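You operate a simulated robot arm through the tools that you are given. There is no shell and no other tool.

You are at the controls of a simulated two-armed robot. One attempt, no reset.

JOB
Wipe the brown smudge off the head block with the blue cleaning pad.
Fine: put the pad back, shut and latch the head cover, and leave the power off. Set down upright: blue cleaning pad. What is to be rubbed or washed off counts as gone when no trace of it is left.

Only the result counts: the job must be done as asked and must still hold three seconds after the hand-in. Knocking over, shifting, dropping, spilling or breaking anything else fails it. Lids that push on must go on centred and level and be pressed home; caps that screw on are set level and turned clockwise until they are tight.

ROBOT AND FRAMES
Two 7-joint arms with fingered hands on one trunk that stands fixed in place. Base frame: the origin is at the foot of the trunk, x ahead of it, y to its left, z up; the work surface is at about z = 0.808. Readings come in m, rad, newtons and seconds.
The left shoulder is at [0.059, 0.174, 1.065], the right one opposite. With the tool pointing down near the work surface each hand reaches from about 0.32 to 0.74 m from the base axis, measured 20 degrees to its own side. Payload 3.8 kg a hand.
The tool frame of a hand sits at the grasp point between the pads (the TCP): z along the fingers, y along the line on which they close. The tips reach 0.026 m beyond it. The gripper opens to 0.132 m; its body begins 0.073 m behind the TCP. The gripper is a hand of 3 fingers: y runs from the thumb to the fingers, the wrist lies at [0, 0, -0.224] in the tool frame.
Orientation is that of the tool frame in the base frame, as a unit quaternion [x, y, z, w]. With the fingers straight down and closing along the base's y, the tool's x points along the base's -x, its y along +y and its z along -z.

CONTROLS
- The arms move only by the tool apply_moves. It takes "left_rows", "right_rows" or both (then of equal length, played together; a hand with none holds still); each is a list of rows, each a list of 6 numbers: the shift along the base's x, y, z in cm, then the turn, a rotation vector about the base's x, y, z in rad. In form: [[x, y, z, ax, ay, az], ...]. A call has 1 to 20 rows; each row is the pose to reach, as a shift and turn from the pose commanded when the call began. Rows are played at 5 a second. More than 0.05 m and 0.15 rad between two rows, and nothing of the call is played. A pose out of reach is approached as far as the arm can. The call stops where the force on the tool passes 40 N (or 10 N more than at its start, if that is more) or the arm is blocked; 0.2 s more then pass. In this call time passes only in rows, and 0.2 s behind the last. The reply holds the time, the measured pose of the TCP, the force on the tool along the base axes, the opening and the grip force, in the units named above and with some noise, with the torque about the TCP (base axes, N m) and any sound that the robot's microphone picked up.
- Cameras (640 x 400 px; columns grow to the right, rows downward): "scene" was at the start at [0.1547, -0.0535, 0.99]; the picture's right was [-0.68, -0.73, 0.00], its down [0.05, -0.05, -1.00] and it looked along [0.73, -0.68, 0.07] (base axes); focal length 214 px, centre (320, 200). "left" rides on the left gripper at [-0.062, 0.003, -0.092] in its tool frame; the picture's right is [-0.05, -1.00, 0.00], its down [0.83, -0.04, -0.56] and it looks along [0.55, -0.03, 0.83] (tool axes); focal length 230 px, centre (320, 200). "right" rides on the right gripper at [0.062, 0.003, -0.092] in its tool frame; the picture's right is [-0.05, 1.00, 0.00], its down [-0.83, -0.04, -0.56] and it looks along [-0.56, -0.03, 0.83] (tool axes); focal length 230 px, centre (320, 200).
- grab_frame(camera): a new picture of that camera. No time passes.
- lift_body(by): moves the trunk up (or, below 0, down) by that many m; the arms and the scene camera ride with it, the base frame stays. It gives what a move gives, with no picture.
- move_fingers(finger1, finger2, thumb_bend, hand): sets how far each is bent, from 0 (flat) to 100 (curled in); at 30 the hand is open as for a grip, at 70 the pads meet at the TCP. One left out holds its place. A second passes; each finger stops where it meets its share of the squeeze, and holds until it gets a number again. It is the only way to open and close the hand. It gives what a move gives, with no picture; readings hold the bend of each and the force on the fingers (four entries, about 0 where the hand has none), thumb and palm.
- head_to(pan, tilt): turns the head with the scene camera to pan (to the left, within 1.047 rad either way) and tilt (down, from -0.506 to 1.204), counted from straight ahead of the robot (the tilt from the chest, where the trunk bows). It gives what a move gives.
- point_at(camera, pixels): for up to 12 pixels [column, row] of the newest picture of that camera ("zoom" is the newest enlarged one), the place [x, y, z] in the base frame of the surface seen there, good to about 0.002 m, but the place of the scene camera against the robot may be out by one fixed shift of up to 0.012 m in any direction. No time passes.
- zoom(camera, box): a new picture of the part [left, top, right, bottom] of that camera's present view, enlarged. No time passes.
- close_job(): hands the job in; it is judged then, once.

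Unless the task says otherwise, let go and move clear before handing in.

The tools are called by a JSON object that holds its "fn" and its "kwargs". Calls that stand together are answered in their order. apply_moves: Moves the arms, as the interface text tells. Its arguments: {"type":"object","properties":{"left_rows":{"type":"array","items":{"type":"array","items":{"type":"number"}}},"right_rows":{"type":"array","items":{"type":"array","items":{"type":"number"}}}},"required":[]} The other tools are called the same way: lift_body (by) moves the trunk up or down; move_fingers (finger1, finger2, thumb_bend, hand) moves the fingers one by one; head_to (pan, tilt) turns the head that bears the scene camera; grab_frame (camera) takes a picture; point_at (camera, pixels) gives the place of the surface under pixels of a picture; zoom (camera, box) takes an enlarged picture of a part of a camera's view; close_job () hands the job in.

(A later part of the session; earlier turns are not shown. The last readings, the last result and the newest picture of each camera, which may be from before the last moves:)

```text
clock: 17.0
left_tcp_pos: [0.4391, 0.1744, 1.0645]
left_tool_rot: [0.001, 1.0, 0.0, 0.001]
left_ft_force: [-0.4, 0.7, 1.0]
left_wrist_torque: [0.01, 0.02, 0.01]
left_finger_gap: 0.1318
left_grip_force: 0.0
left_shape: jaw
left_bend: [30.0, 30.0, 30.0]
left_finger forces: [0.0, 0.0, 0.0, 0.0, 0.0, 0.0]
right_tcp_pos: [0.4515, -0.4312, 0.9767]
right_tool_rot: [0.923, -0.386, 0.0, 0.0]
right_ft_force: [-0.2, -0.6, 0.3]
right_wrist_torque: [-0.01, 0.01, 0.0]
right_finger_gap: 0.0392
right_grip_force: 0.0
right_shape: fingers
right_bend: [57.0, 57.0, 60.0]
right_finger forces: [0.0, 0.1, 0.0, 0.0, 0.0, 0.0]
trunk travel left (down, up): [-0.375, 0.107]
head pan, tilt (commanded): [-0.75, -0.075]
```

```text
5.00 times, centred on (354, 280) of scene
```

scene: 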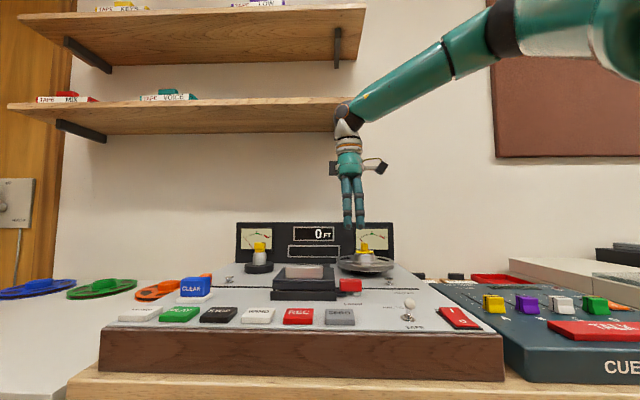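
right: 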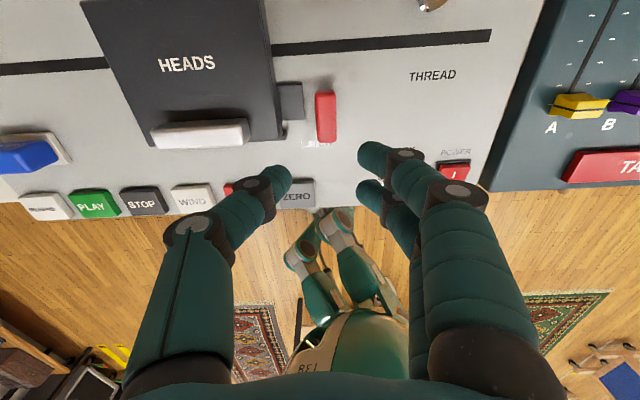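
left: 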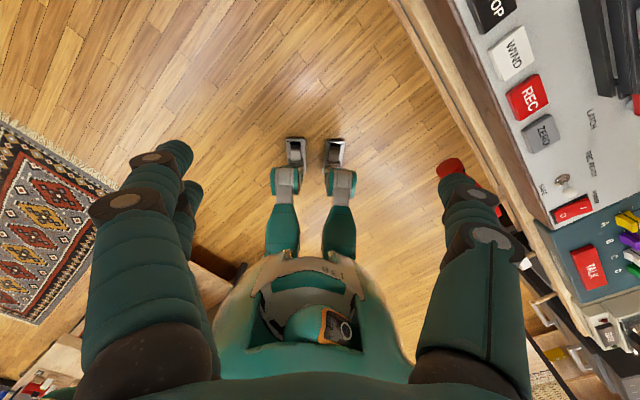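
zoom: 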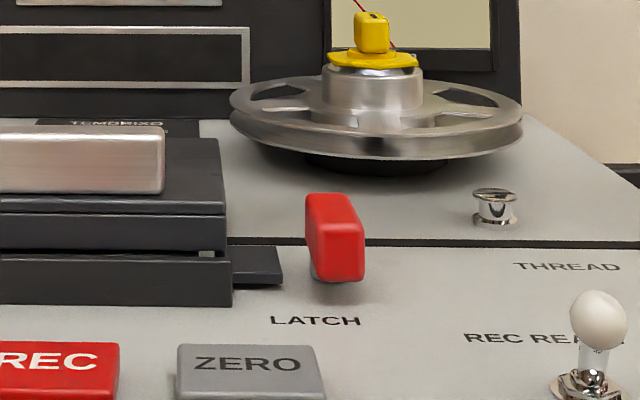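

The latch bar now stands clear of the tab, pointing to the front. Next I'll turn the hand back to face the machine, over the cover handle, with the fingers open.

{"fn": "apply_moves", "kwargs": {"right_rows": [[0.2, 0.5, 0, 0, 0, -0.145], [0.5, 1.0, 0, 0, 0, -0.29], [0.7, 1.5, 0, 0, 0, -0.435], [1.0, 2.0, 0, 0, 0, -0.58], [1.2, 2.5, 0, 0, 0, -0.725], [1.4, 3.0, 0, 0, 0, -0.87], [1.7, 3.5, 0, 0, 0, -1.015], [1.9, 4.0, 0, 0, 0, -1.16], [2.2, 4.5, 0, 0, 0, -1.305], [2.4, 5.0, 0, 0, 0, -1.45], [2.6, 5.5, 0, 0, 0, -1.595], [2.9, 6.0, 0, 0, 0, -1.74], [3.1, 6.5, 0, 0, 0, -1.885], [3.4, 7.0, 0, 0, 0, -2.03], [3.6, 7.5, 0, 0, 0, -2.175], [3.8, 8.0, 0, 0, 0, -2.32], [4.1, 8.5, 0, 0, 0, -2.465], [4.3, 9.0, 0, 0, 0, -2.61], [4.6, 9.5, 0, 0, 0, -2.755], [4.8, 10.0, 0, 0, 0, -2.9]]}}

{"fn": "apply_moves", "kwargs": {"right_rows": [[0, 0, 0, 0, 0, -0.12], [0, 0, 0, 0, 0, -0.235]]}}

{"fn": "move_fingers", "kwargs": {"hand": "right", "finger1": 38, "finger2": 38, "thumb_bend": 38}}

{"fn": "grab_frame", "kwargs": {"camera": "right"}}

```text
clock: 21.2
left_tcp_pos: [0.4395, 0.1745, 1.0644]
left_tool_rot: [-0.001, 1.0, 0.0, 0.0]
left_ft_force: [-0.3, -1.2, -0.4]
left_wrist_torque: [0.0, 0.01, 0.01]
left_finger_gap: 0.1317
left_grip_force: 0.1
left_shape: jaw
left_bend: [30.0, 30.0, 30.0]
left_finger forces: [0.0, 0.0, 0.0, 0.1, 0.0, 0.0]
right_tcp_pos: [0.4989, -0.3329, 0.9752]
right_tool_rot: [0.273, 0.962, 0.0, 0.0]
right_ft_force: [-0.2, 0.6, -0.5]
right_wrist_torque: [-0.02, 0.0, -0.01]
right_finger_gap: 0.0391
right_grip_force: 0.0
right_shape: fingers
right_bend: [57.0, 57.0, 60.0]
right_finger forces: [0.0, 0.1, 0.0, 0.0, 0.1, 0.0]
trunk travel left (down, up): [-0.375, 0.107]
head pan, tilt (commanded): [-0.75, -0.075]
```

```text
clock: 21.8
left_tcp_pos: [0.4389, 0.1745, 1.0639]
left_tool_rot: [0.0, 1.0, 0.0, 0.001]
left_ft_force: [0.7, 0.2, 0.3]
left_wrist_torque: [0.03, -0.03, -0.02]
left_finger_gap: 0.132
left_grip_force: 0.0
left_shape: jaw
left_bend: [30.0, 30.0, 30.0]
left_finger forces: [0.0, 0.1, 0.0, 0.1, 0.0, 0.1]
right_tcp_pos: [0.4992, -0.3325, 0.9761]
right_tool_rot: [0.383, 0.924, 0.0, 0.0]
right_ft_force: [-0.2, -1.4, 1.5]
right_wrist_torque: [0.04, -0.01, -0.02]
right_finger_gap: 0.0393
right_grip_force: 0.1
right_shape: fingers
right_bend: [57.0, 57.0, 60.0]
right_finger forces: [0.1, 0.0, 0.0, 0.1, 0.0, 0.0]
trunk travel left (down, up): [-0.375, 0.107]
head pan, tilt (commanded): [-0.75, -0.075]
```

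```text
clock: 22.8
left_tcp_pos: [0.4393, 0.1738, 1.0652]
left_tool_rot: [0.0, 1.0, 0.0, 0.0]
left_ft_force: [0.1, 0.4, -0.3]
left_wrist_torque: [0.01, 0.01, 0.0]
left_finger_gap: 0.1319
left_grip_force: 0.1
left_shape: jaw
left_bend: [30.0, 30.0, 30.0]
left_finger forces: [0.1, 0.0, 0.0, 0.1, 0.0, 0.0]
right_tcp_pos: [0.4989, -0.3326, 0.9749]
right_tool_rot: [0.383, 0.924, 0.0, 0.0]
right_ft_force: [0.0, 0.4, 1.5]
right_wrist_torque: [0.01, 0.02, -0.03]
right_finger_gap: 0.1076
right_grip_force: 0.1
right_shape: fingers
right_bend: [38.0, 38.0, 38.0]
right_finger forces: [0.0, 0.1, 0.0, 0.0, 0.0, 0.1]
trunk travel left (down, up): [-0.375, 0.107]
head pan, tilt (commanded): [-0.75, -0.075]
```

```text
taken
```

right: 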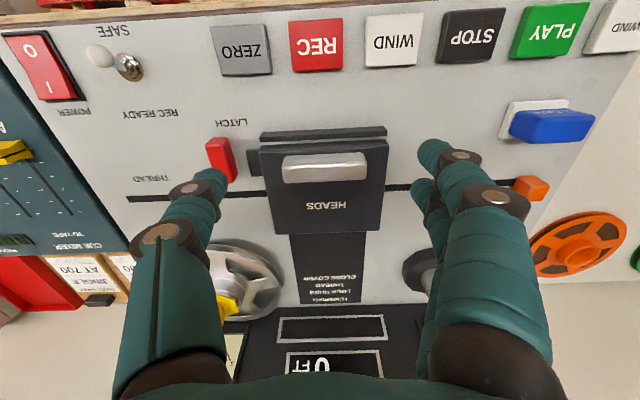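

The handle is at pixel (325,167) between my fingers. I'll measure its ends, height and the cover edges.

{"fn": "zoom", "kwargs": {"camera": "right", "box": [240, 110, 400, 240]}}

{"fn": "point_at", "kwargs": {"camera": "right", "pixels": [[287, 176], [363, 173], [325, 162], [325, 178], [287, 162], [362, 158], [262, 150], [386, 142], [378, 228], [275, 232], [325, 134], [325, 205]]}}

```text
3.08 times, centred on (320, 175) of right
```

zoom: 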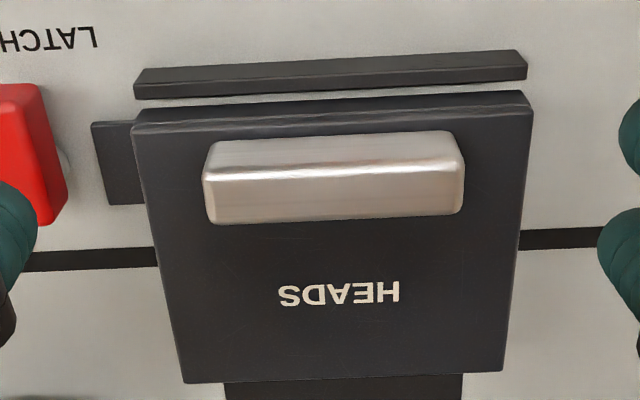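

```text
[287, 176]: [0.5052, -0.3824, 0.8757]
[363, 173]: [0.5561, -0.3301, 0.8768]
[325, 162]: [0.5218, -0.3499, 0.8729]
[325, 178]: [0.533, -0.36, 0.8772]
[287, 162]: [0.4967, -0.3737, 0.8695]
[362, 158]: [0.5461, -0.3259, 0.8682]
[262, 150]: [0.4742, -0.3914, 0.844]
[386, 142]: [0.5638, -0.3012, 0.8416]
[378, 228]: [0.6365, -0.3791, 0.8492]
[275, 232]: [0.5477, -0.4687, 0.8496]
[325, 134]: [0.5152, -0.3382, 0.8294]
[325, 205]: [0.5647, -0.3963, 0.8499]
```

The handle spans 7.5 cm (L 0.081–0.158) with top z=0.877, and the cover is 12.7 x 10.6 cm. Since the cover must pivot between my pads while it swings up, I want just the rear finger and the thumb on the handle ends. I'll flatten finger1 to see which finger it is.

{"fn": "move_fingers", "kwargs": {"hand": "right", "finger1": 10}}

{"fn": "grab_frame", "kwargs": {"camera": "right"}}

{"fn": "grab_frame", "kwargs": {"camera": "scene"}}

```text
clock: 23.8
left_tcp_pos: [0.4388, 0.1757, 1.0646]
left_tool_rot: [0.001, 1.0, 0.0, 0.0]
left_ft_force: [-0.4, -0.2, 0.4]
left_wrist_torque: [-0.01, 0.02, 0.01]
left_finger_gap: 0.132
left_grip_force: 0.0
left_shape: jaw
left_bend: [30.0, 30.0, 30.0]
left_finger forces: [0.0, 0.0, 0.0, 0.1, 0.1, 0.0]
right_tcp_pos: [0.4986, -0.3324, 0.9753]
right_tool_rot: [0.384, 0.923, 0.001, 0.0]
right_ft_force: [0.1, -0.4, 1.0]
right_wrist_torque: [0.01, 0.03, -0.02]
right_finger_gap: 0.142
right_grip_force: 0.0
right_shape: fingers
right_bend: [10.0, 38.0, 38.0]
right_finger forces: [0.0, 0.0, 0.1, 0.0, 0.0, 0.0]
trunk travel left (down, up): [-0.375, 0.107]
head pan, tilt (commanded): [-0.75, -0.075]
```

```text
taken
```

right: 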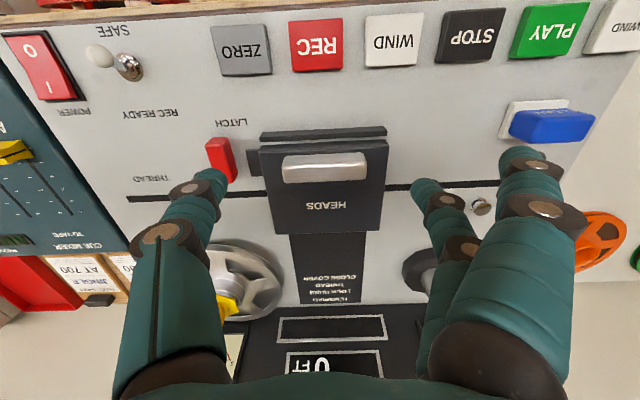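

```text
taken
```

scene: 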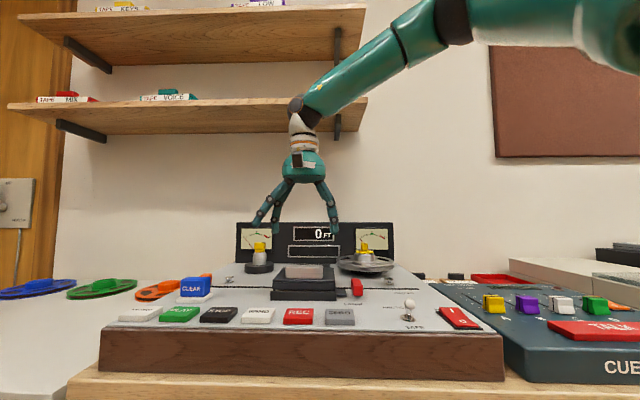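

finger1 is the front one; finger2 and the thumb will do the pinch. I'll move over the handle and down to just above grip height.

{"fn": "apply_moves", "kwargs": {"right_rows": [[1.6, -1.2, -1.5, 0, 0, 0], [3.2, -2.45, -3, 0, 0, 0], [3.2, -2.45, -5, 0, 0, 0], [3.2, -2.45, -7, 0, 0, 0]]}}

{"fn": "grab_frame", "kwargs": {"camera": "right"}}

{"fn": "zoom", "kwargs": {"camera": "scene", "box": [230, 220, 390, 320]}}

```text
clock: 24.8
left_tcp_pos: [0.4392, 0.1737, 1.0649]
left_tool_rot: [-0.001, 1.0, 0.0, 0.0]
left_ft_force: [0.3, -0.9, -0.9]
left_wrist_torque: [-0.03, -0.02, 0.01]
left_finger_gap: 0.1317
left_grip_force: 0.1
left_shape: jaw
left_bend: [30.0, 30.0, 30.0]
left_finger forces: [0.1, 0.1, 0.1, 0.0, 0.1, 0.0]
right_tcp_pos: [0.5322, -0.3575, 0.9072]
right_tool_rot: [0.383, 0.924, -0.001, 0.001]
right_ft_force: [0.4, 0.5, -1.3]
right_wrist_torque: [0.0, 0.03, 0.02]
right_finger_gap: 0.1421
right_grip_force: 0.1
right_shape: fingers
right_bend: [10.0, 38.0, 38.0]
right_finger forces: [0.0, 0.1, 0.0, 0.1, 0.1, 0.0]
trunk travel left (down, up): [-0.375, 0.107]
head pan, tilt (commanded): [-0.75, -0.075]
```

```text
taken
```

right: 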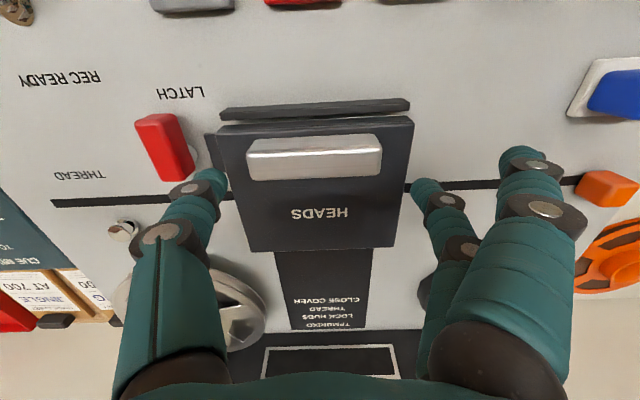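

```text
4.00 times, centred on (310, 270) of scene
```

zoom: 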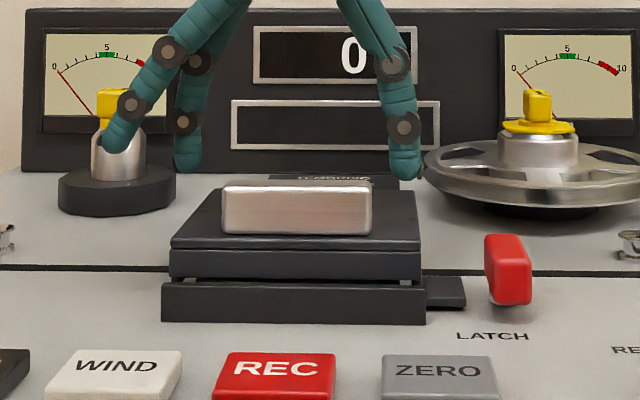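

The tips sit just above the handle's top level. I'll measure the tip heights and handle in the same picture for a relative height.

{"fn": "point_at", "kwargs": {"camera": "zoom", "pixels": [[405, 170], [404, 176], [188, 168], [188, 160], [290, 188], [295, 210], [227, 210], [368, 210], [295, 243]]}}

```text
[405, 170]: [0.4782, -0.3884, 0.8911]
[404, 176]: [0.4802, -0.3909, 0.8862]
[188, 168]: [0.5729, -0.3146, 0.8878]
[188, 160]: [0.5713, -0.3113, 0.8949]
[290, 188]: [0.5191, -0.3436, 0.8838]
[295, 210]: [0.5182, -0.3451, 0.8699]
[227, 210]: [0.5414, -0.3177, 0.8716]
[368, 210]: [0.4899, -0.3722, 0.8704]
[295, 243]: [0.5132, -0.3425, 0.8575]
```

The tips are about 3.1 cm below the TCP, and the thumb and finger2 are offset 1.2 cm front-to-back. A +0.15 rad yaw lines them up on the handle ends; I'll do that while lowering 1.9 cm.

{"fn": "apply_moves", "kwargs": {"right_rows": [[-0.2, 0.07, 0, 0, 0, 0.08], [-0.42, 0.14, 0, 0, 0, 0.15], [-0.42, 0.14, -0.7, 0, 0, 0.15], [-0.42, 0.14, -1.3, 0, 0, 0.15], [-0.42, 0.14, -1.9, 0, 0, 0.15]]}}

{"fn": "grab_frame", "kwargs": {"camera": "right"}}

{"fn": "zoom", "kwargs": {"camera": "scene", "box": [230, 220, 390, 320]}}

```text
clock: 26.0
left_tcp_pos: [0.4399, 0.1744, 1.0649]
left_tool_rot: [-0.001, 1.0, 0.001, 0.0]
left_ft_force: [0.3, -0.8, 0.2]
left_wrist_torque: [-0.03, 0.01, 0.01]
left_finger_gap: 0.1318
left_grip_force: 0.0
left_shape: jaw
left_bend: [30.0, 30.0, 30.0]
left_finger forces: [0.1, 0.0, 0.0, 0.1, 0.1, 0.0]
right_tcp_pos: [0.5262, -0.3561, 0.8865]
right_tool_rot: [0.313, 0.95, 0.0, 0.0]
right_ft_force: [-0.9, -0.2, -0.2]
right_wrist_torque: [0.01, 0.03, -0.01]
right_finger_gap: 0.1422
right_grip_force: 0.1
right_shape: fingers
right_bend: [10.0, 38.0, 38.0]
right_finger forces: [0.0, 0.0, 0.1, 0.0, 0.0, 0.1]
trunk travel left (down, up): [-0.375, 0.107]
head pan, tilt (commanded): [-0.75, -0.075]
```

```text
taken
```

right: 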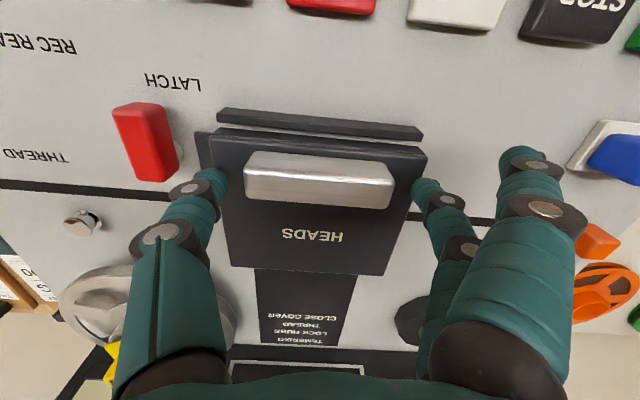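

```text
4.00 times, centred on (310, 270) of scene
```

zoom: 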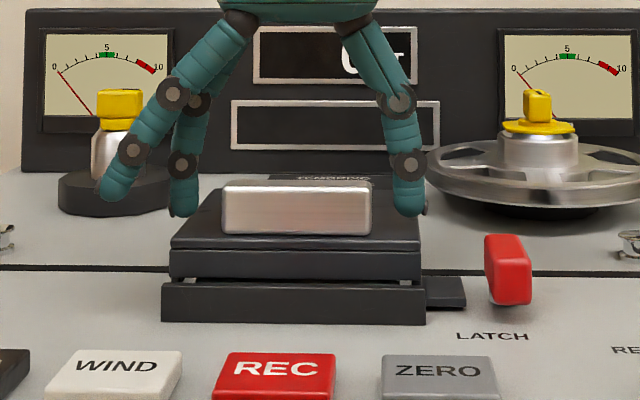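

Thumb tip (210,178) and finger2 tip (425,190) line up with the handle's ends. I'll close finger2 and the thumb on the handle.

{"fn": "move_fingers", "kwargs": {"hand": "right", "finger2": 54, "thumb_bend": 54}}

{"fn": "grab_frame", "kwargs": {"camera": "right"}}

{"fn": "zoom", "kwargs": {"camera": "scene", "box": [230, 220, 390, 320]}}

```text
clock: 27.0
left_tcp_pos: [0.4392, 0.1749, 1.0642]
left_tool_rot: [0.0, 1.0, 0.001, 0.0]
left_ft_force: [-0.6, 0.6, 0.1]
left_wrist_torque: [-0.01, -0.02, 0.01]
left_finger_gap: 0.1319
left_grip_force: 0.1
left_shape: jaw
left_bend: [30.0, 30.0, 30.0]
left_finger forces: [0.1, 0.1, 0.1, 0.1, 0.0, 0.0]
right_tcp_pos: [0.5255, -0.358, 0.8871]
right_tool_rot: [0.312, 0.95, 0.0, 0.001]
right_ft_force: [-2.1, -4.1, 0.2]
right_wrist_torque: [-0.06, 0.04, 0.02]
right_finger_gap: 0.1271
right_grip_force: 7.3
right_shape: fingers
right_bend: [10.0, 47.0, 50.0]
right_finger forces: [0.1, 4.9, 0.0, 0.1, 9.1, 0.0]
trunk travel left (down, up): [-0.375, 0.107]
head pan, tilt (commanded): [-0.75, -0.075]
```

```text
taken
```

right: 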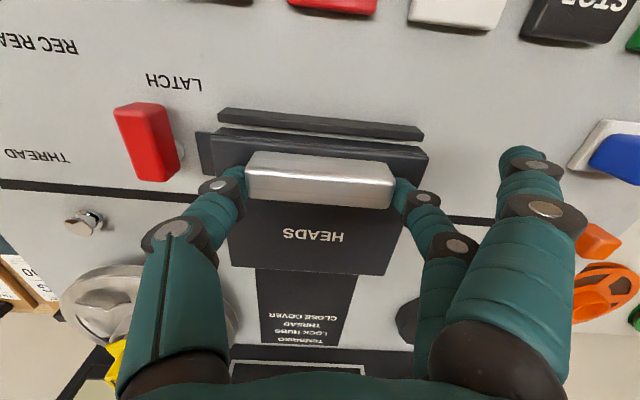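

```text
4.00 times, centred on (310, 270) of scene
```

zoom: 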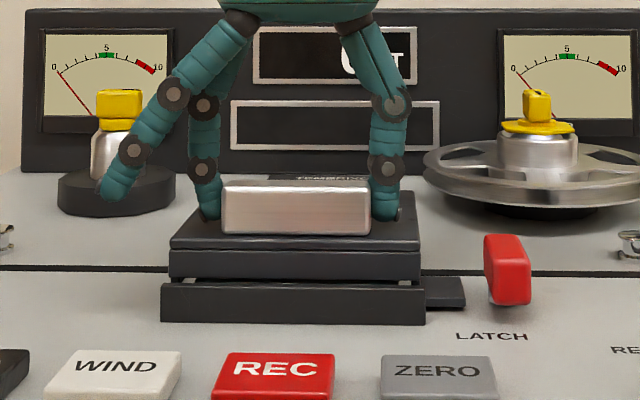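

The handle is held (4.9 N / 9.1 N). I'll start lifting along the arc for a back hinge, about 0.3 rad, and watch the forces.

{"fn": "apply_moves", "kwargs": {"right_rows": [[0.0, -0.2, 0.4, 0, 0, 0], [0.12, -0.4, 0.89, 0, 0, 0], [0.3, -0.55, 1.3, 0, 0, 0], [0.46, -0.73, 1.74, 0, 0, 0], [0.65, -0.92, 2.15, 0, 0, 0], [0.85, -1.12, 2.54, 0, 0, 0]]}}

{"fn": "grab_frame", "kwargs": {"camera": "right"}}

{"fn": "zoom", "kwargs": {"camera": "scene", "box": [230, 220, 390, 320]}}

```text
clock: 28.4
left_tcp_pos: [0.44, 0.1739, 1.0655]
left_tool_rot: [0.0, 1.0, 0.0, -0.001]
left_ft_force: [-0.2, -0.1, 1.1]
left_wrist_torque: [0.04, 0.04, 0.0]
left_finger_gap: 0.1321
left_grip_force: 0.1
left_shape: jaw
left_bend: [30.0, 30.0, 30.0]
left_finger forces: [0.0, 0.1, 0.1, 0.0, 0.1, 0.0]
right_tcp_pos: [0.5354, -0.3671, 0.9139]
right_tool_rot: [0.313, 0.95, 0.0, 0.001]
right_ft_force: [0.7, -0.5, 0.9]
right_wrist_torque: [-0.02, 0.0, 0.0]
right_finger_gap: 0.1156
right_grip_force: 0.0
right_shape: fingers
right_bend: [10.0, 54.0, 54.0]
right_finger forces: [0.0, 0.0, 0.0, 0.0, 0.0, 0.0]
trunk travel left (down, up): [-0.375, 0.107]
head pan, tilt (commanded): [-0.75, -0.075]
```

```text
taken
```

right: 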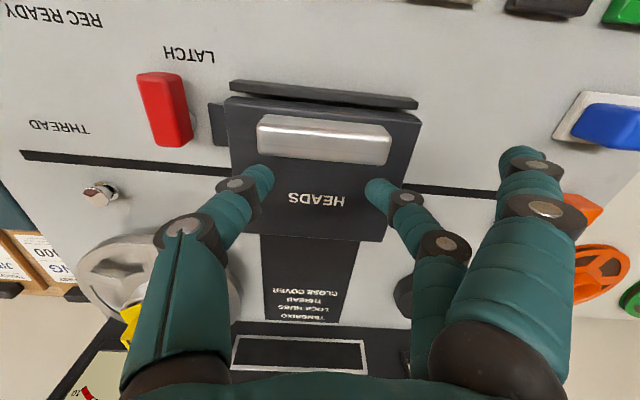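

```text
4.00 times, centred on (310, 270) of scene
```

zoom: 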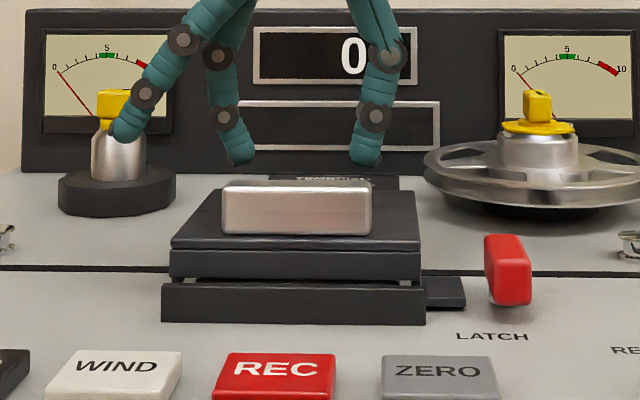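

The fingers slipped off and the cover did not move; the squeeze was too weak. I'll reopen, go back onto the handle slightly lower, and squeeze harder.

{"fn": "move_fingers", "kwargs": {"hand": "right", "finger2": 39, "thumb_bend": 39}}

{"fn": "apply_moves", "kwargs": {"right_rows": [[-0.55, 0.44, 0, 0, 0, 0], [-1.09, 0.88, 0, 0, 0, 0], [-1.09, 0.88, -1.5, 0, 0, 0], [-1.09, 0.88, -2.4, 0, 0, 0], [-1.09, 0.88, -2.9, 0, 0, 0]]}}

{"fn": "move_fingers", "kwargs": {"hand": "right", "finger2": 66, "thumb_bend": 66}}

{"fn": "grab_frame", "kwargs": {"camera": "right"}}

{"fn": "zoom", "kwargs": {"camera": "scene", "box": [230, 220, 390, 320]}}

```text
clock: 29.4
left_tcp_pos: [0.439, 0.1746, 1.0656]
left_tool_rot: [0.001, 1.0, 0.0, 0.0]
left_ft_force: [0.2, -0.4, 0.2]
left_wrist_torque: [-0.02, 0.01, 0.01]
left_finger_gap: 0.1318
left_grip_force: 0.0
left_shape: jaw
left_bend: [30.0, 30.0, 30.0]
left_finger forces: [0.0, 0.0, 0.0, 0.1, 0.1, 0.1]
right_tcp_pos: [0.5352, -0.367, 0.9115]
right_tool_rot: [0.312, 0.95, 0.0, 0.0]
right_ft_force: [-0.8, 0.3, 0.1]
right_wrist_torque: [-0.03, -0.03, 0.0]
right_finger_gap: 0.1402
right_grip_force: 0.1
right_shape: fingers
right_bend: [10.0, 39.0, 39.0]
right_finger forces: [0.0, 0.0, 0.1, 0.0, 0.0, 0.0]
trunk travel left (down, up): [-0.375, 0.107]
head pan, tilt (commanded): [-0.75, -0.075]
```

```text
clock: 30.6
left_tcp_pos: [0.4394, 0.1734, 1.0647]
left_tool_rot: [0.0, 1.0, 0.0, 0.0]
left_ft_force: [0.4, 1.1, -0.1]
left_wrist_torque: [0.02, 0.01, 0.0]
left_finger_gap: 0.1319
left_grip_force: 0.0
left_shape: jaw
left_bend: [30.0, 30.0, 30.0]
left_finger forces: [0.0, 0.1, 0.0, 0.1, 0.0, 0.0]
right_tcp_pos: [0.5248, -0.3584, 0.8838]
right_tool_rot: [0.313, 0.95, -0.001, 0.0]
right_ft_force: [-0.3, -0.1, -0.1]
right_wrist_torque: [-0.01, -0.01, 0.01]
right_finger_gap: 0.1401
right_grip_force: 0.0
right_shape: fingers
right_bend: [10.0, 39.0, 39.0]
right_finger forces: [0.1, 0.0, 0.0, 0.0, 0.1, 0.0]
trunk travel left (down, up): [-0.375, 0.107]
head pan, tilt (commanded): [-0.75, -0.075]
```

```text
clock: 31.6
left_tcp_pos: [0.4384, 0.1738, 1.0662]
left_tool_rot: [0.0, 1.0, 0.0, 0.0]
left_ft_force: [-0.5, -0.2, -0.2]
left_wrist_torque: [0.0, 0.0, 0.01]
left_finger_gap: 0.1315
left_grip_force: 0.0
left_shape: jaw
left_bend: [30.0, 30.0, 30.0]
left_finger forces: [0.0, 0.0, 0.1, 0.1, 0.0, 0.0]
right_tcp_pos: [0.5245, -0.3608, 0.8839]
right_tool_rot: [0.312, 0.95, 0.0, -0.001]
right_ft_force: [-7.2, -7.4, -0.1]
right_wrist_torque: [-0.08, 0.09, 0.01]
right_finger_gap: 0.1229
right_grip_force: 13.8
right_shape: fingers
right_bend: [10.0, 45.0, 56.0]
right_finger forces: [0.1, 9.1, 0.0, 0.1, 19.4, 0.0]
trunk travel left (down, up): [-0.375, 0.107]
head pan, tilt (commanded): [-0.75, -0.075]
```

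```text
taken
```

right: 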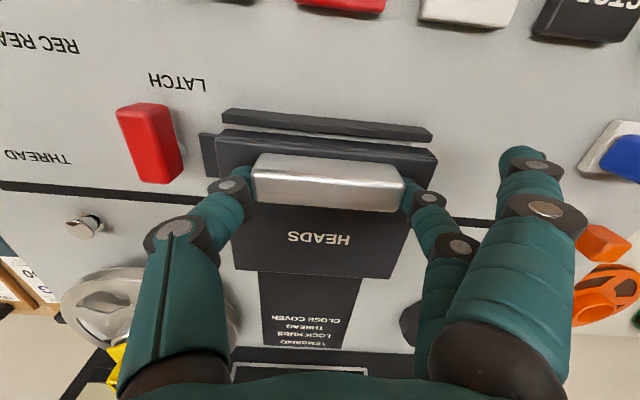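

```text
4.00 times, centred on (310, 270) of scene
```

zoom: 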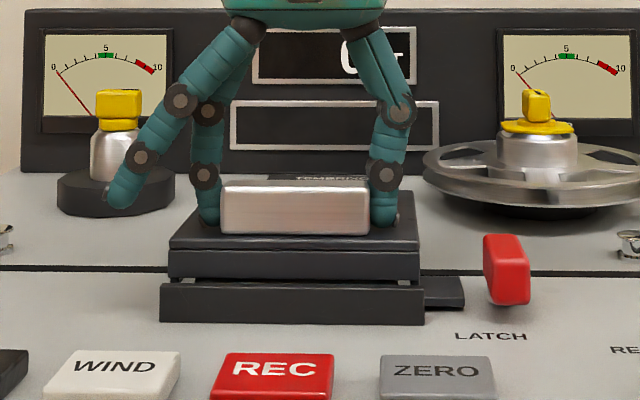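

Now the squeeze is 9 N and 19 N. I'll try lifting again along the arc, in small steps.

{"fn": "apply_moves", "kwargs": {"right_rows": [[-0.1, -0.1, 0.1, 0, 0, 0], [0.0, -0.2, 0.4, 0, 0, 0], [0.06, -0.3, 0.65, 0, 0, 0], [0.12, -0.4, 0.89, 0, 0, 0]]}}

{"fn": "grab_frame", "kwargs": {"camera": "right"}}

{"fn": "zoom", "kwargs": {"camera": "scene", "box": [230, 220, 390, 320]}}

```text
clock: 32.6
left_tcp_pos: [0.44, 0.1736, 1.0641]
left_tool_rot: [0.001, 1.0, 0.0, -0.001]
left_ft_force: [-0.7, 0.1, 1.3]
left_wrist_torque: [0.0, 0.01, 0.01]
left_finger_gap: 0.1317
left_grip_force: 0.1
left_shape: jaw
left_bend: [30.0, 30.0, 30.0]
left_finger forces: [0.0, 0.1, 0.0, 0.1, 0.0, 0.1]
right_tcp_pos: [0.5252, -0.3644, 0.8904]
right_tool_rot: [0.312, 0.95, -0.001, -0.001]
right_ft_force: [-5.1, -2.6, -18.5]
right_wrist_torque: [0.08, 0.14, -0.04]
right_finger_gap: 0.1213
right_grip_force: 12.9
right_shape: fingers
right_bend: [10.0, 44.0, 56.0]
right_finger forces: [0.0, 10.6, 0.1, 0.0, 15.6, 0.0]
trunk travel left (down, up): [-0.375, 0.107]
head pan, tilt (commanded): [-0.75, -0.075]
```

```text
taken
```

right: 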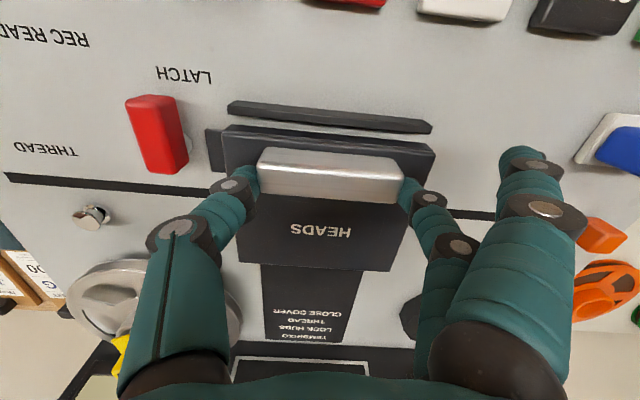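

```text
4.00 times, centred on (310, 270) of scene
```

zoom: 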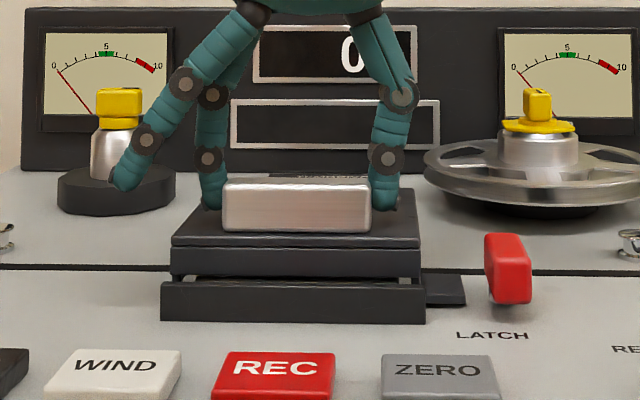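

The lift meets 18.5 N and the handle seems to have risen only 1–2 mm. I'll look closely at the tab, the latch and the cover edges.

{"fn": "zoom", "kwargs": {"camera": "scene", "box": [262, 262, 374, 312]}}

{"fn": "zoom", "kwargs": {"camera": "right", "box": [110, 80, 300, 200]}}

```text
5.71 times, centred on (318, 287) of scene
```

zoom: 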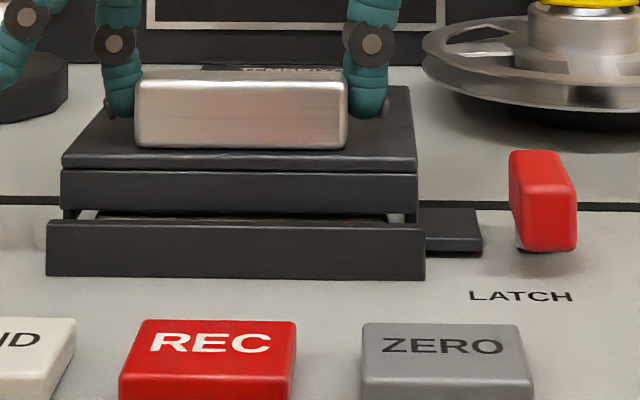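

```text
3.33 times, centred on (205, 140) of right
```

zoom: 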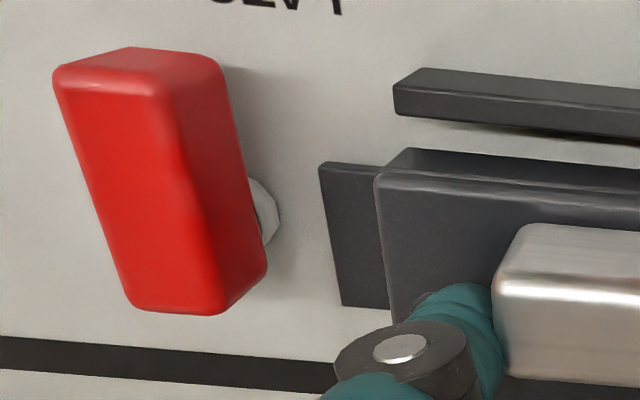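

A thin gap has opened along the whole front edge, so the cover is hinged at the back and is moving against a stiff hinge. I'll keep lifting slowly along the arc.

{"fn": "apply_moves", "kwargs": {"right_rows": [[0.06, -0.06, 0.2, 0, 0, 0], [0.12, -0.12, 0.4, 0, 0, 0], [0.18, -0.18, 0.6, 0, 0, 0], [0.25, -0.25, 0.8, 0, 0, 0]]}}

{"fn": "zoom", "kwargs": {"camera": "scene", "box": [262, 262, 374, 312]}}

```text
clock: 33.6
left_tcp_pos: [0.4403, 0.173, 1.0641]
left_tool_rot: [0.0, 1.0, 0.001, 0.0]
left_ft_force: [0.4, 1.3, 0.7]
left_wrist_torque: [-0.04, -0.03, -0.01]
left_finger_gap: 0.1315
left_grip_force: 0.1
left_shape: jaw
left_bend: [30.0, 30.0, 30.0]
left_finger forces: [0.0, 0.0, 0.0, 0.0, 0.0, 0.0]
right_tcp_pos: [0.5279, -0.3658, 0.8998]
right_tool_rot: [0.313, 0.95, 0.0, -0.001]
right_ft_force: [-6.0, -4.5, -19.4]
right_wrist_torque: [0.0, 0.15, -0.06]
right_finger_gap: 0.1216
right_grip_force: 13.7
right_shape: fingers
right_bend: [10.0, 44.0, 56.0]
right_finger forces: [0.0, 10.2, 0.0, 0.0, 16.8, 0.0]
trunk travel left (down, up): [-0.375, 0.107]
head pan, tilt (commanded): [-0.75, -0.075]
```

```text
5.71 times, centred on (318, 287) of scene
```

zoom: 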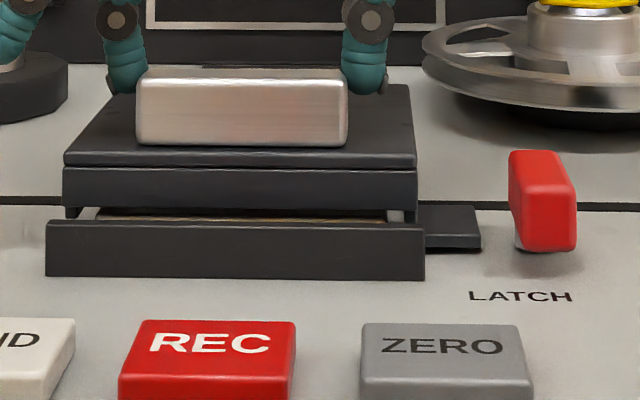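

The fingers are slipping a bit but the cover keeps rising a little. I'll hold still for a moment to see whether the force decays (a damped hinge) or stays.

{"fn": "apply_moves", "kwargs": {"right_rows": [[0, 0, 0, 0, 0, 0], [0, 0, 0, 0, 0, 0], [0, 0, 0, 0, 0, 0], [0, 0, 0, 0, 0, 0], [0, 0, 0, 0, 0, 0]]}}

{"fn": "zoom", "kwargs": {"camera": "scene", "box": [262, 262, 374, 312]}}

```text
clock: 34.8
left_tcp_pos: [0.44, 0.1729, 1.0651]
left_tool_rot: [-0.001, 1.0, 0.001, 0.0]
left_ft_force: [0.1, -0.7, 0.3]
left_wrist_torque: [-0.02, 0.01, 0.01]
left_finger_gap: 0.132
left_grip_force: 0.1
left_shape: jaw
left_bend: [30.0, 30.0, 30.0]
left_finger forces: [0.0, 0.0, 0.0, 0.0, 0.1, 0.0]
right_tcp_pos: [0.5286, -0.3669, 0.8989]
right_tool_rot: [0.313, 0.95, 0.0, 0.0]
right_ft_force: [-4.9, -4.7, -19.1]
right_wrist_torque: [0.0, 0.16, -0.05]
right_finger_gap: 0.1213
right_grip_force: 13.6
right_shape: fingers
right_bend: [10.0, 44.0, 56.0]
right_finger forces: [0.0, 10.1, 0.0, 0.0, 17.3, 0.1]
trunk travel left (down, up): [-0.375, 0.107]
head pan, tilt (commanded): [-0.75, -0.075]
```

```text
5.71 times, centred on (318, 287) of scene
```

zoom: 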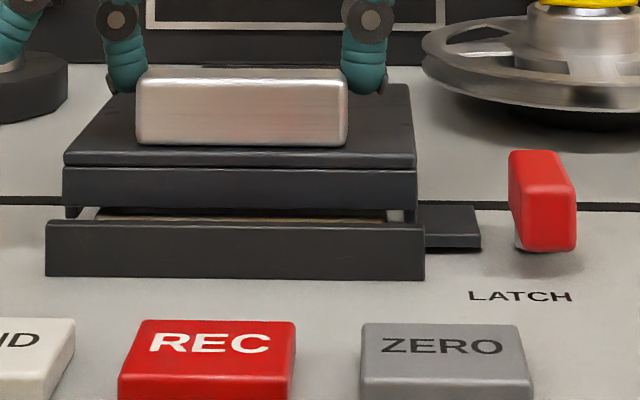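

The force stays at 19 N, so it's hinge friction and my two-finger pinch is at its slip limit. I'll let go, see if the cover stays where it is, and come back with a stronger three-finger grip across the handle.

{"fn": "move_fingers", "kwargs": {"hand": "right", "finger2": 38, "thumb_bend": 38}}

{"fn": "apply_moves", "kwargs": {"right_rows": [[0, 0, 3, 0, 0, 0], [0, 0, 6, 0, 0, 0]]}}

{"fn": "zoom", "kwargs": {"camera": "scene", "box": [262, 262, 374, 312]}}

{"fn": "grab_frame", "kwargs": {"camera": "right"}}

```text
clock: 35.8
left_tcp_pos: [0.4395, 0.1744, 1.0657]
left_tool_rot: [0.0, 1.0, 0.0, 0.0]
left_ft_force: [-0.7, 0.7, -0.5]
left_wrist_torque: [-0.03, 0.0, 0.02]
left_finger_gap: 0.1317
left_grip_force: 0.1
left_shape: jaw
left_bend: [30.0, 30.0, 30.0]
left_finger forces: [0.1, 0.1, 0.1, 0.0, 0.1, 0.0]
right_tcp_pos: [0.5283, -0.3647, 0.9005]
right_tool_rot: [0.312, 0.95, 0.0, 0.0]
right_ft_force: [0.2, -0.3, -0.2]
right_wrist_torque: [0.03, 0.03, 0.0]
right_finger_gap: 0.1422
right_grip_force: 0.1
right_shape: fingers
right_bend: [10.0, 38.0, 38.0]
right_finger forces: [0.1, 0.1, 0.0, 0.0, 0.0, 0.0]
trunk travel left (down, up): [-0.375, 0.107]
head pan, tilt (commanded): [-0.75, -0.075]
```

```text
clock: 36.4
left_tcp_pos: [0.4387, 0.1735, 1.0647]
left_tool_rot: [0.0, 1.0, 0.0, 0.0]
left_ft_force: [-0.9, 0.2, 0.3]
left_wrist_torque: [0.01, -0.03, -0.01]
left_finger_gap: 0.1318
left_grip_force: 0.2
left_shape: jaw
left_bend: [30.0, 30.0, 30.0]
left_finger forces: [0.0, 0.1, 0.0, 0.0, 0.0, 0.0]
right_tcp_pos: [0.5281, -0.366, 0.9625]
right_tool_rot: [0.312, 0.95, 0.0, 0.001]
right_ft_force: [-0.3, 0.1, 0.8]
right_wrist_torque: [-0.01, -0.01, -0.01]
right_finger_gap: 0.1419
right_grip_force: 0.0
right_shape: fingers
right_bend: [10.0, 38.0, 38.0]
right_finger forces: [0.1, 0.0, 0.0, 0.1, 0.1, 0.1]
trunk travel left (down, up): [-0.375, 0.107]
head pan, tilt (commanded): [-0.75, -0.075]
```

```text
5.71 times, centred on (318, 287) of scene
```

zoom: 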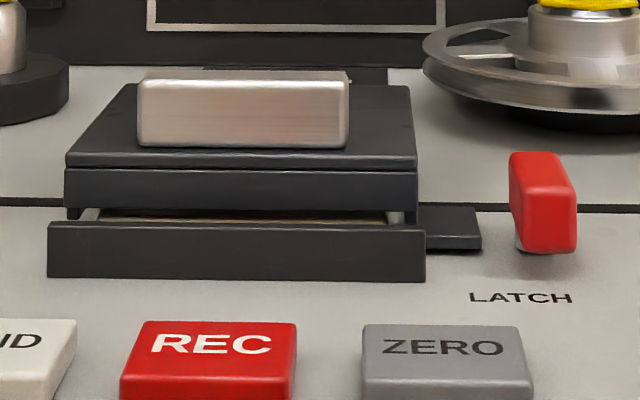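

```text
taken
```

right: 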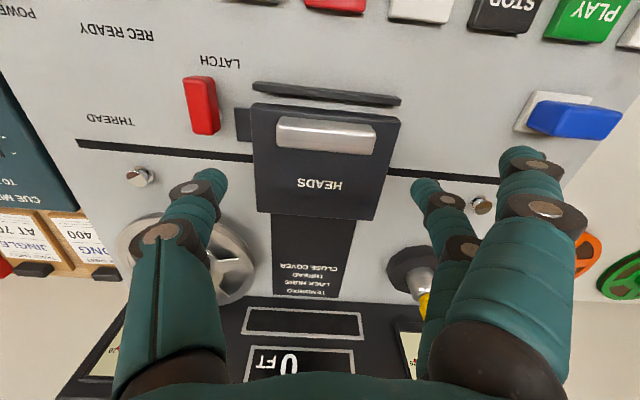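

The cover stays slightly open on its own, so the hinge holds by friction. I'll turn the hand crosswise over the handle and bring all three fingers to half-open.

{"fn": "apply_moves", "kwargs": {"right_rows": [[0, 0.1, 0, 0, 0, 0.142], [0, 0.2, 0, 0, 0, 0.284], [0, 0.3, 0, 0, 0, 0.426], [0.1, 0.4, 0, 0, 0, 0.568], [0.1, 0.5, 0, 0, 0, 0.71], [0.1, 0.6, 0, 0, 0, 0.852], [0.1, 0.7, 0, 0, 0, 0.994], [0.2, 0.8, 0, 0, 0, 1.136], [0.2, 0.9, 0, 0, 0, 1.278], [0.2, 1.0, 0, 0, 0, 1.42]]}}

{"fn": "move_fingers", "kwargs": {"hand": "right", "finger1": 54, "finger2": 54, "thumb_bend": 54}}

{"fn": "grab_frame", "kwargs": {"camera": "right"}}

{"fn": "zoom", "kwargs": {"camera": "scene", "box": [230, 200, 390, 320]}}

```text
clock: 38.6
left_tcp_pos: [0.4403, 0.1741, 1.0649]
left_tool_rot: [0.0, 1.0, 0.0, -0.001]
left_ft_force: [0.8, -0.1, -0.5]
left_wrist_torque: [0.02, 0.0, 0.0]
left_finger_gap: 0.1318
left_grip_force: 0.1
left_shape: jaw
left_bend: [30.0, 30.0, 30.0]
left_finger forces: [0.1, 0.1, 0.1, 0.0, 0.1, 0.1]
right_tcp_pos: [0.5292, -0.3549, 0.9616]
right_tool_rot: [-0.384, 0.923, 0.0, -0.001]
right_ft_force: [0.7, -0.6, 0.2]
right_wrist_torque: [0.04, 0.01, -0.03]
right_finger_gap: 0.1419
right_grip_force: 0.1
right_shape: fingers
right_bend: [10.0, 38.0, 38.0]
right_finger forces: [0.0, 0.0, 0.1, 0.1, 0.1, 0.0]
trunk travel left (down, up): [-0.375, 0.107]
head pan, tilt (commanded): [-0.75, -0.075]
```

```text
clock: 39.6
left_tcp_pos: [0.4402, 0.1754, 1.0653]
left_tool_rot: [0.0, 1.0, 0.0, 0.0]
left_ft_force: [0.5, -0.5, -0.4]
left_wrist_torque: [0.01, 0.01, 0.02]
left_finger_gap: 0.1319
left_grip_force: 0.0
left_shape: jaw
left_bend: [30.0, 30.0, 30.0]
left_finger forces: [0.1, 0.1, 0.1, 0.1, 0.1, 0.1]
right_tcp_pos: [0.531, -0.3562, 0.9606]
right_tool_rot: [-0.383, 0.924, 0.001, 0.0]
right_ft_force: [-0.4, -0.8, 0.0]
right_wrist_torque: [0.0, -0.01, -0.02]
right_finger_gap: 0.0553
right_grip_force: 0.1
right_shape: fingers
right_bend: [54.0, 54.0, 54.0]
right_finger forces: [0.0, 0.0, 0.0, 0.0, 0.0, 0.1]
trunk travel left (down, up): [-0.375, 0.107]
head pan, tilt (commanded): [-0.75, -0.075]
```

```text
taken
```

right: 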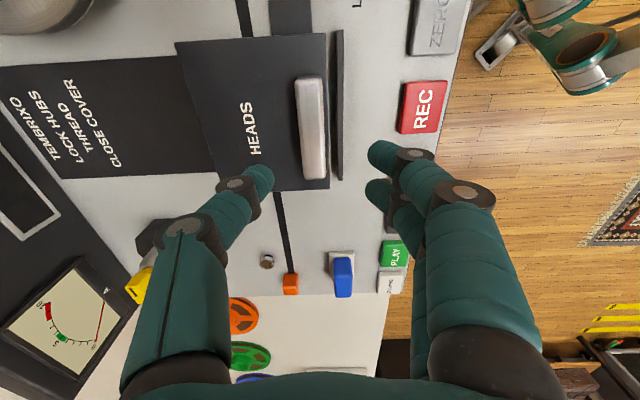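

```text
3.33 times, centred on (310, 260) of scene
```

zoom: 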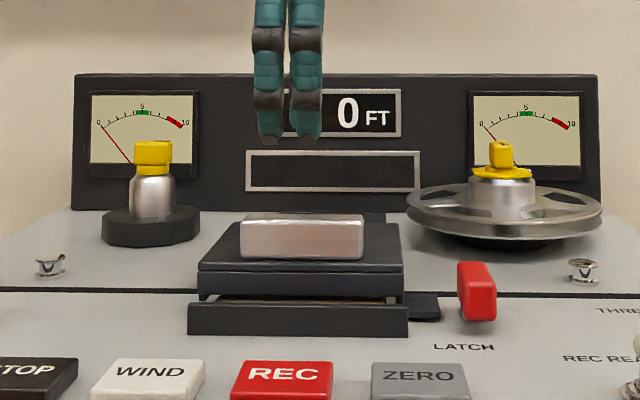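

The cover gap is still visible (it holds itself), and the handle is below between fingers. I'll measure the handle from this view.

{"fn": "point_at", "kwargs": {"camera": "right", "pixels": [[301, 84], [318, 84], [305, 172], [322, 165], [311, 125], [303, 125], [320, 125], [326, 125], [340, 125], [200, 160]]}}

```text
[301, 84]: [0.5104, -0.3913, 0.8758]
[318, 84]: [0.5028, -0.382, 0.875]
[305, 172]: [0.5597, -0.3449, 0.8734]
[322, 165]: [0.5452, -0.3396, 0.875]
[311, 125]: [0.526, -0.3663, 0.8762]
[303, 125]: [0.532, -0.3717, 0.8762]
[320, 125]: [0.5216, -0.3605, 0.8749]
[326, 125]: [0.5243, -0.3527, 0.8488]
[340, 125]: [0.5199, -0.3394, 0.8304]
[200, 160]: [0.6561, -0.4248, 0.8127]
```

The handle's centre is about B=0.630 and L=0.119. I'll lower the hand over it with three fingers half open.

{"fn": "apply_moves", "kwargs": {"right_rows": [[0.1, -0.1, -3, 0, 0, 0], [0.1, -0.2, -5, 0, 0, 0], [0.1, -0.2, -6.4, 0, 0, 0], [0.1, -0.2, -7.3, 0, 0, 0]]}}

{"fn": "grab_frame", "kwargs": {"camera": "right"}}

{"fn": "zoom", "kwargs": {"camera": "scene", "box": [240, 235, 384, 315]}}

```text
clock: 40.6
left_tcp_pos: [0.4389, 0.1748, 1.0643]
left_tool_rot: [0.0, 1.0, 0.0, -0.001]
left_ft_force: [0.8, -0.5, -0.3]
left_wrist_torque: [0.01, 0.0, -0.02]
left_finger_gap: 0.132
left_grip_force: 0.0
left_shape: jaw
left_bend: [30.0, 30.0, 30.0]
left_finger forces: [0.1, 0.0, 0.0, 0.1, 0.0, 0.0]
right_tcp_pos: [0.5303, -0.3572, 0.8879]
right_tool_rot: [-0.383, 0.924, 0.0, 0.001]
right_ft_force: [-0.2, 0.7, -0.3]
right_wrist_torque: [0.02, -0.03, -0.01]
right_finger_gap: 0.055
right_grip_force: 0.1
right_shape: fingers
right_bend: [54.0, 54.0, 54.0]
right_finger forces: [0.0, 0.0, 0.0, 0.0, 0.0, 0.0]
trunk travel left (down, up): [-0.375, 0.107]
head pan, tilt (commanded): [-0.75, -0.075]
```

```text
taken
```

right: 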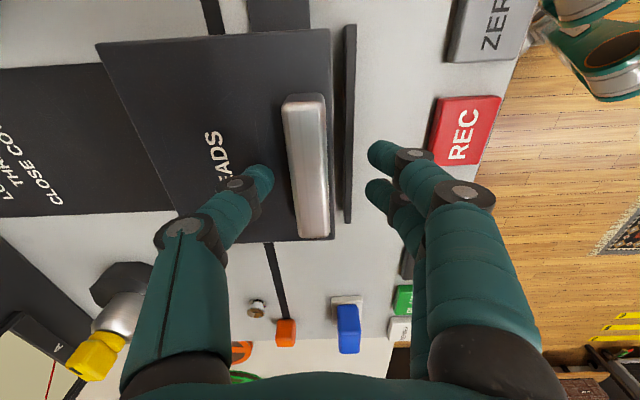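

```text
4.44 times, centred on (312, 275) of scene
```

zoom: 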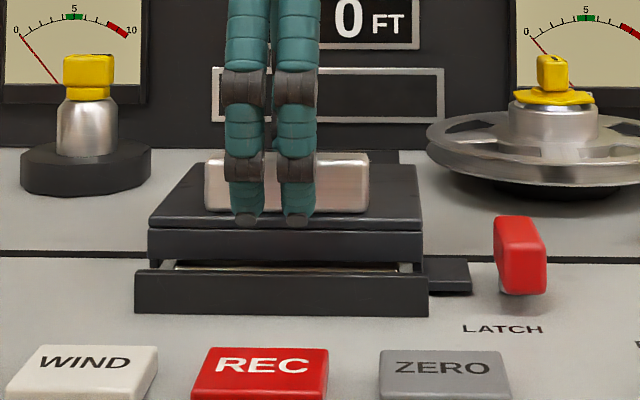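

The three fingers straddle the handle well (fingers in front, thumb behind). I'll close firmly.

{"fn": "move_fingers", "kwargs": {"hand": "right", "finger1": 85, "finger2": 85, "thumb_bend": 85}}

{"fn": "grab_frame", "kwargs": {"camera": "right"}}

{"fn": "zoom", "kwargs": {"camera": "scene", "box": [240, 235, 384, 315]}}

```text
clock: 41.6
left_tcp_pos: [0.4404, 0.1741, 1.0635]
left_tool_rot: [0.0, 1.0, 0.0, -0.001]
left_ft_force: [-0.3, -0.3, 0.0]
left_wrist_torque: [0.0, -0.01, -0.02]
left_finger_gap: 0.1319
left_grip_force: 0.1
left_shape: jaw
left_bend: [30.0, 30.0, 30.0]
left_finger forces: [0.0, 0.0, 0.0, 0.0, 0.1, 0.0]
right_tcp_pos: [0.5307, -0.3573, 0.886]
right_tool_rot: [-0.383, 0.924, 0.0, -0.001]
right_ft_force: [-0.5, 3.1, -12.8]
right_wrist_torque: [0.13, 0.11, 0.0]
right_finger_gap: 0.0182
right_grip_force: 22.6
right_shape: fingers
right_bend: [69.0, 69.0, 67.0]
right_finger forces: [11.3, 11.4, 0.1, 0.0, 20.8, 0.0]
trunk travel left (down, up): [-0.375, 0.107]
head pan, tilt (commanded): [-0.75, -0.075]
```

```text
taken
```

right: 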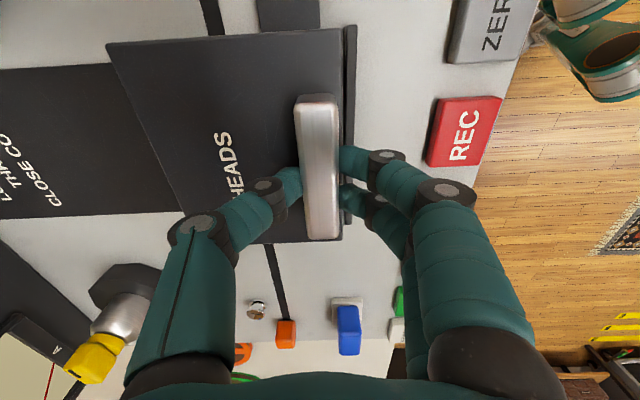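

```text
4.44 times, centred on (312, 275) of scene
```

zoom: 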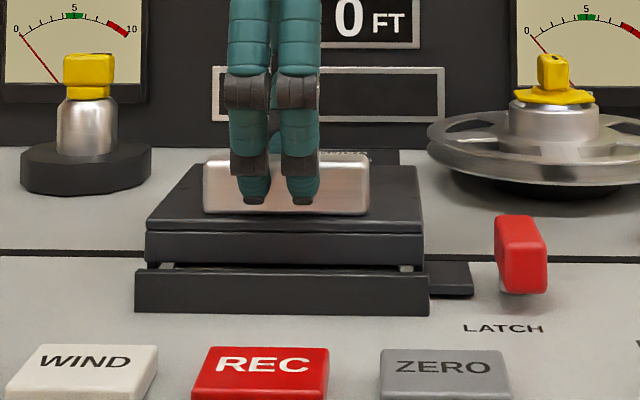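

The grip is strong now (11 + 11 N against 21 N), but the cover's front edge looks closer to the rail than before. I'll measure the cover in this picture before pulling.

{"fn": "point_at", "kwargs": {"camera": "right", "pixels": [[338, 36], [336, 120], [337, 234], [275, 232], [112, 48], [300, 100], [330, 100], [349, 40], [349, 130], [345, 215], [225, 165]]}}

{"fn": "zoom", "kwargs": {"camera": "right", "box": [220, 10, 400, 260]}}

{"fn": "zoom", "kwargs": {"camera": "scene", "box": [262, 262, 374, 312]}}

```text
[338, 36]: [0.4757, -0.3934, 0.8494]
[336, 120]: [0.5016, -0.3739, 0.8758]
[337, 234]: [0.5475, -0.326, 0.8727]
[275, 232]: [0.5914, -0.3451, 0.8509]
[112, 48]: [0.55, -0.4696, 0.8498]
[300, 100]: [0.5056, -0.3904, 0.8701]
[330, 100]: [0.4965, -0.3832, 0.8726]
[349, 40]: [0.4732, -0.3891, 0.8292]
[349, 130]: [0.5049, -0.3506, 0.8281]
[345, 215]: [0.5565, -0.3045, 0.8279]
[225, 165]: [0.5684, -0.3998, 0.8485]
```

```text
1.60 times, centred on (310, 135) of right
```

zoom: 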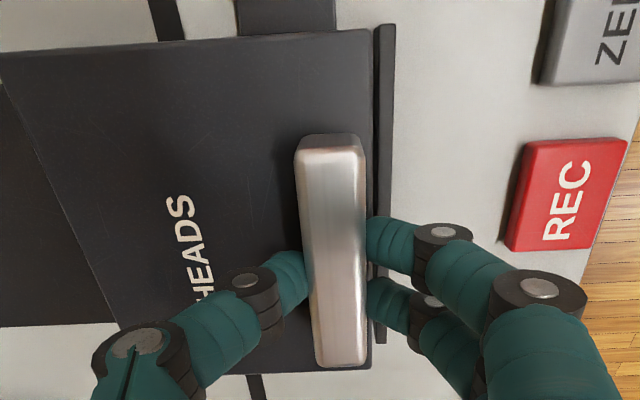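

```text
5.71 times, centred on (318, 287) of scene
```

zoom: 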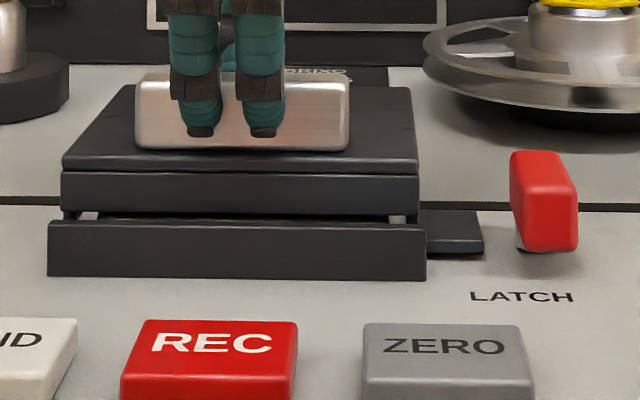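

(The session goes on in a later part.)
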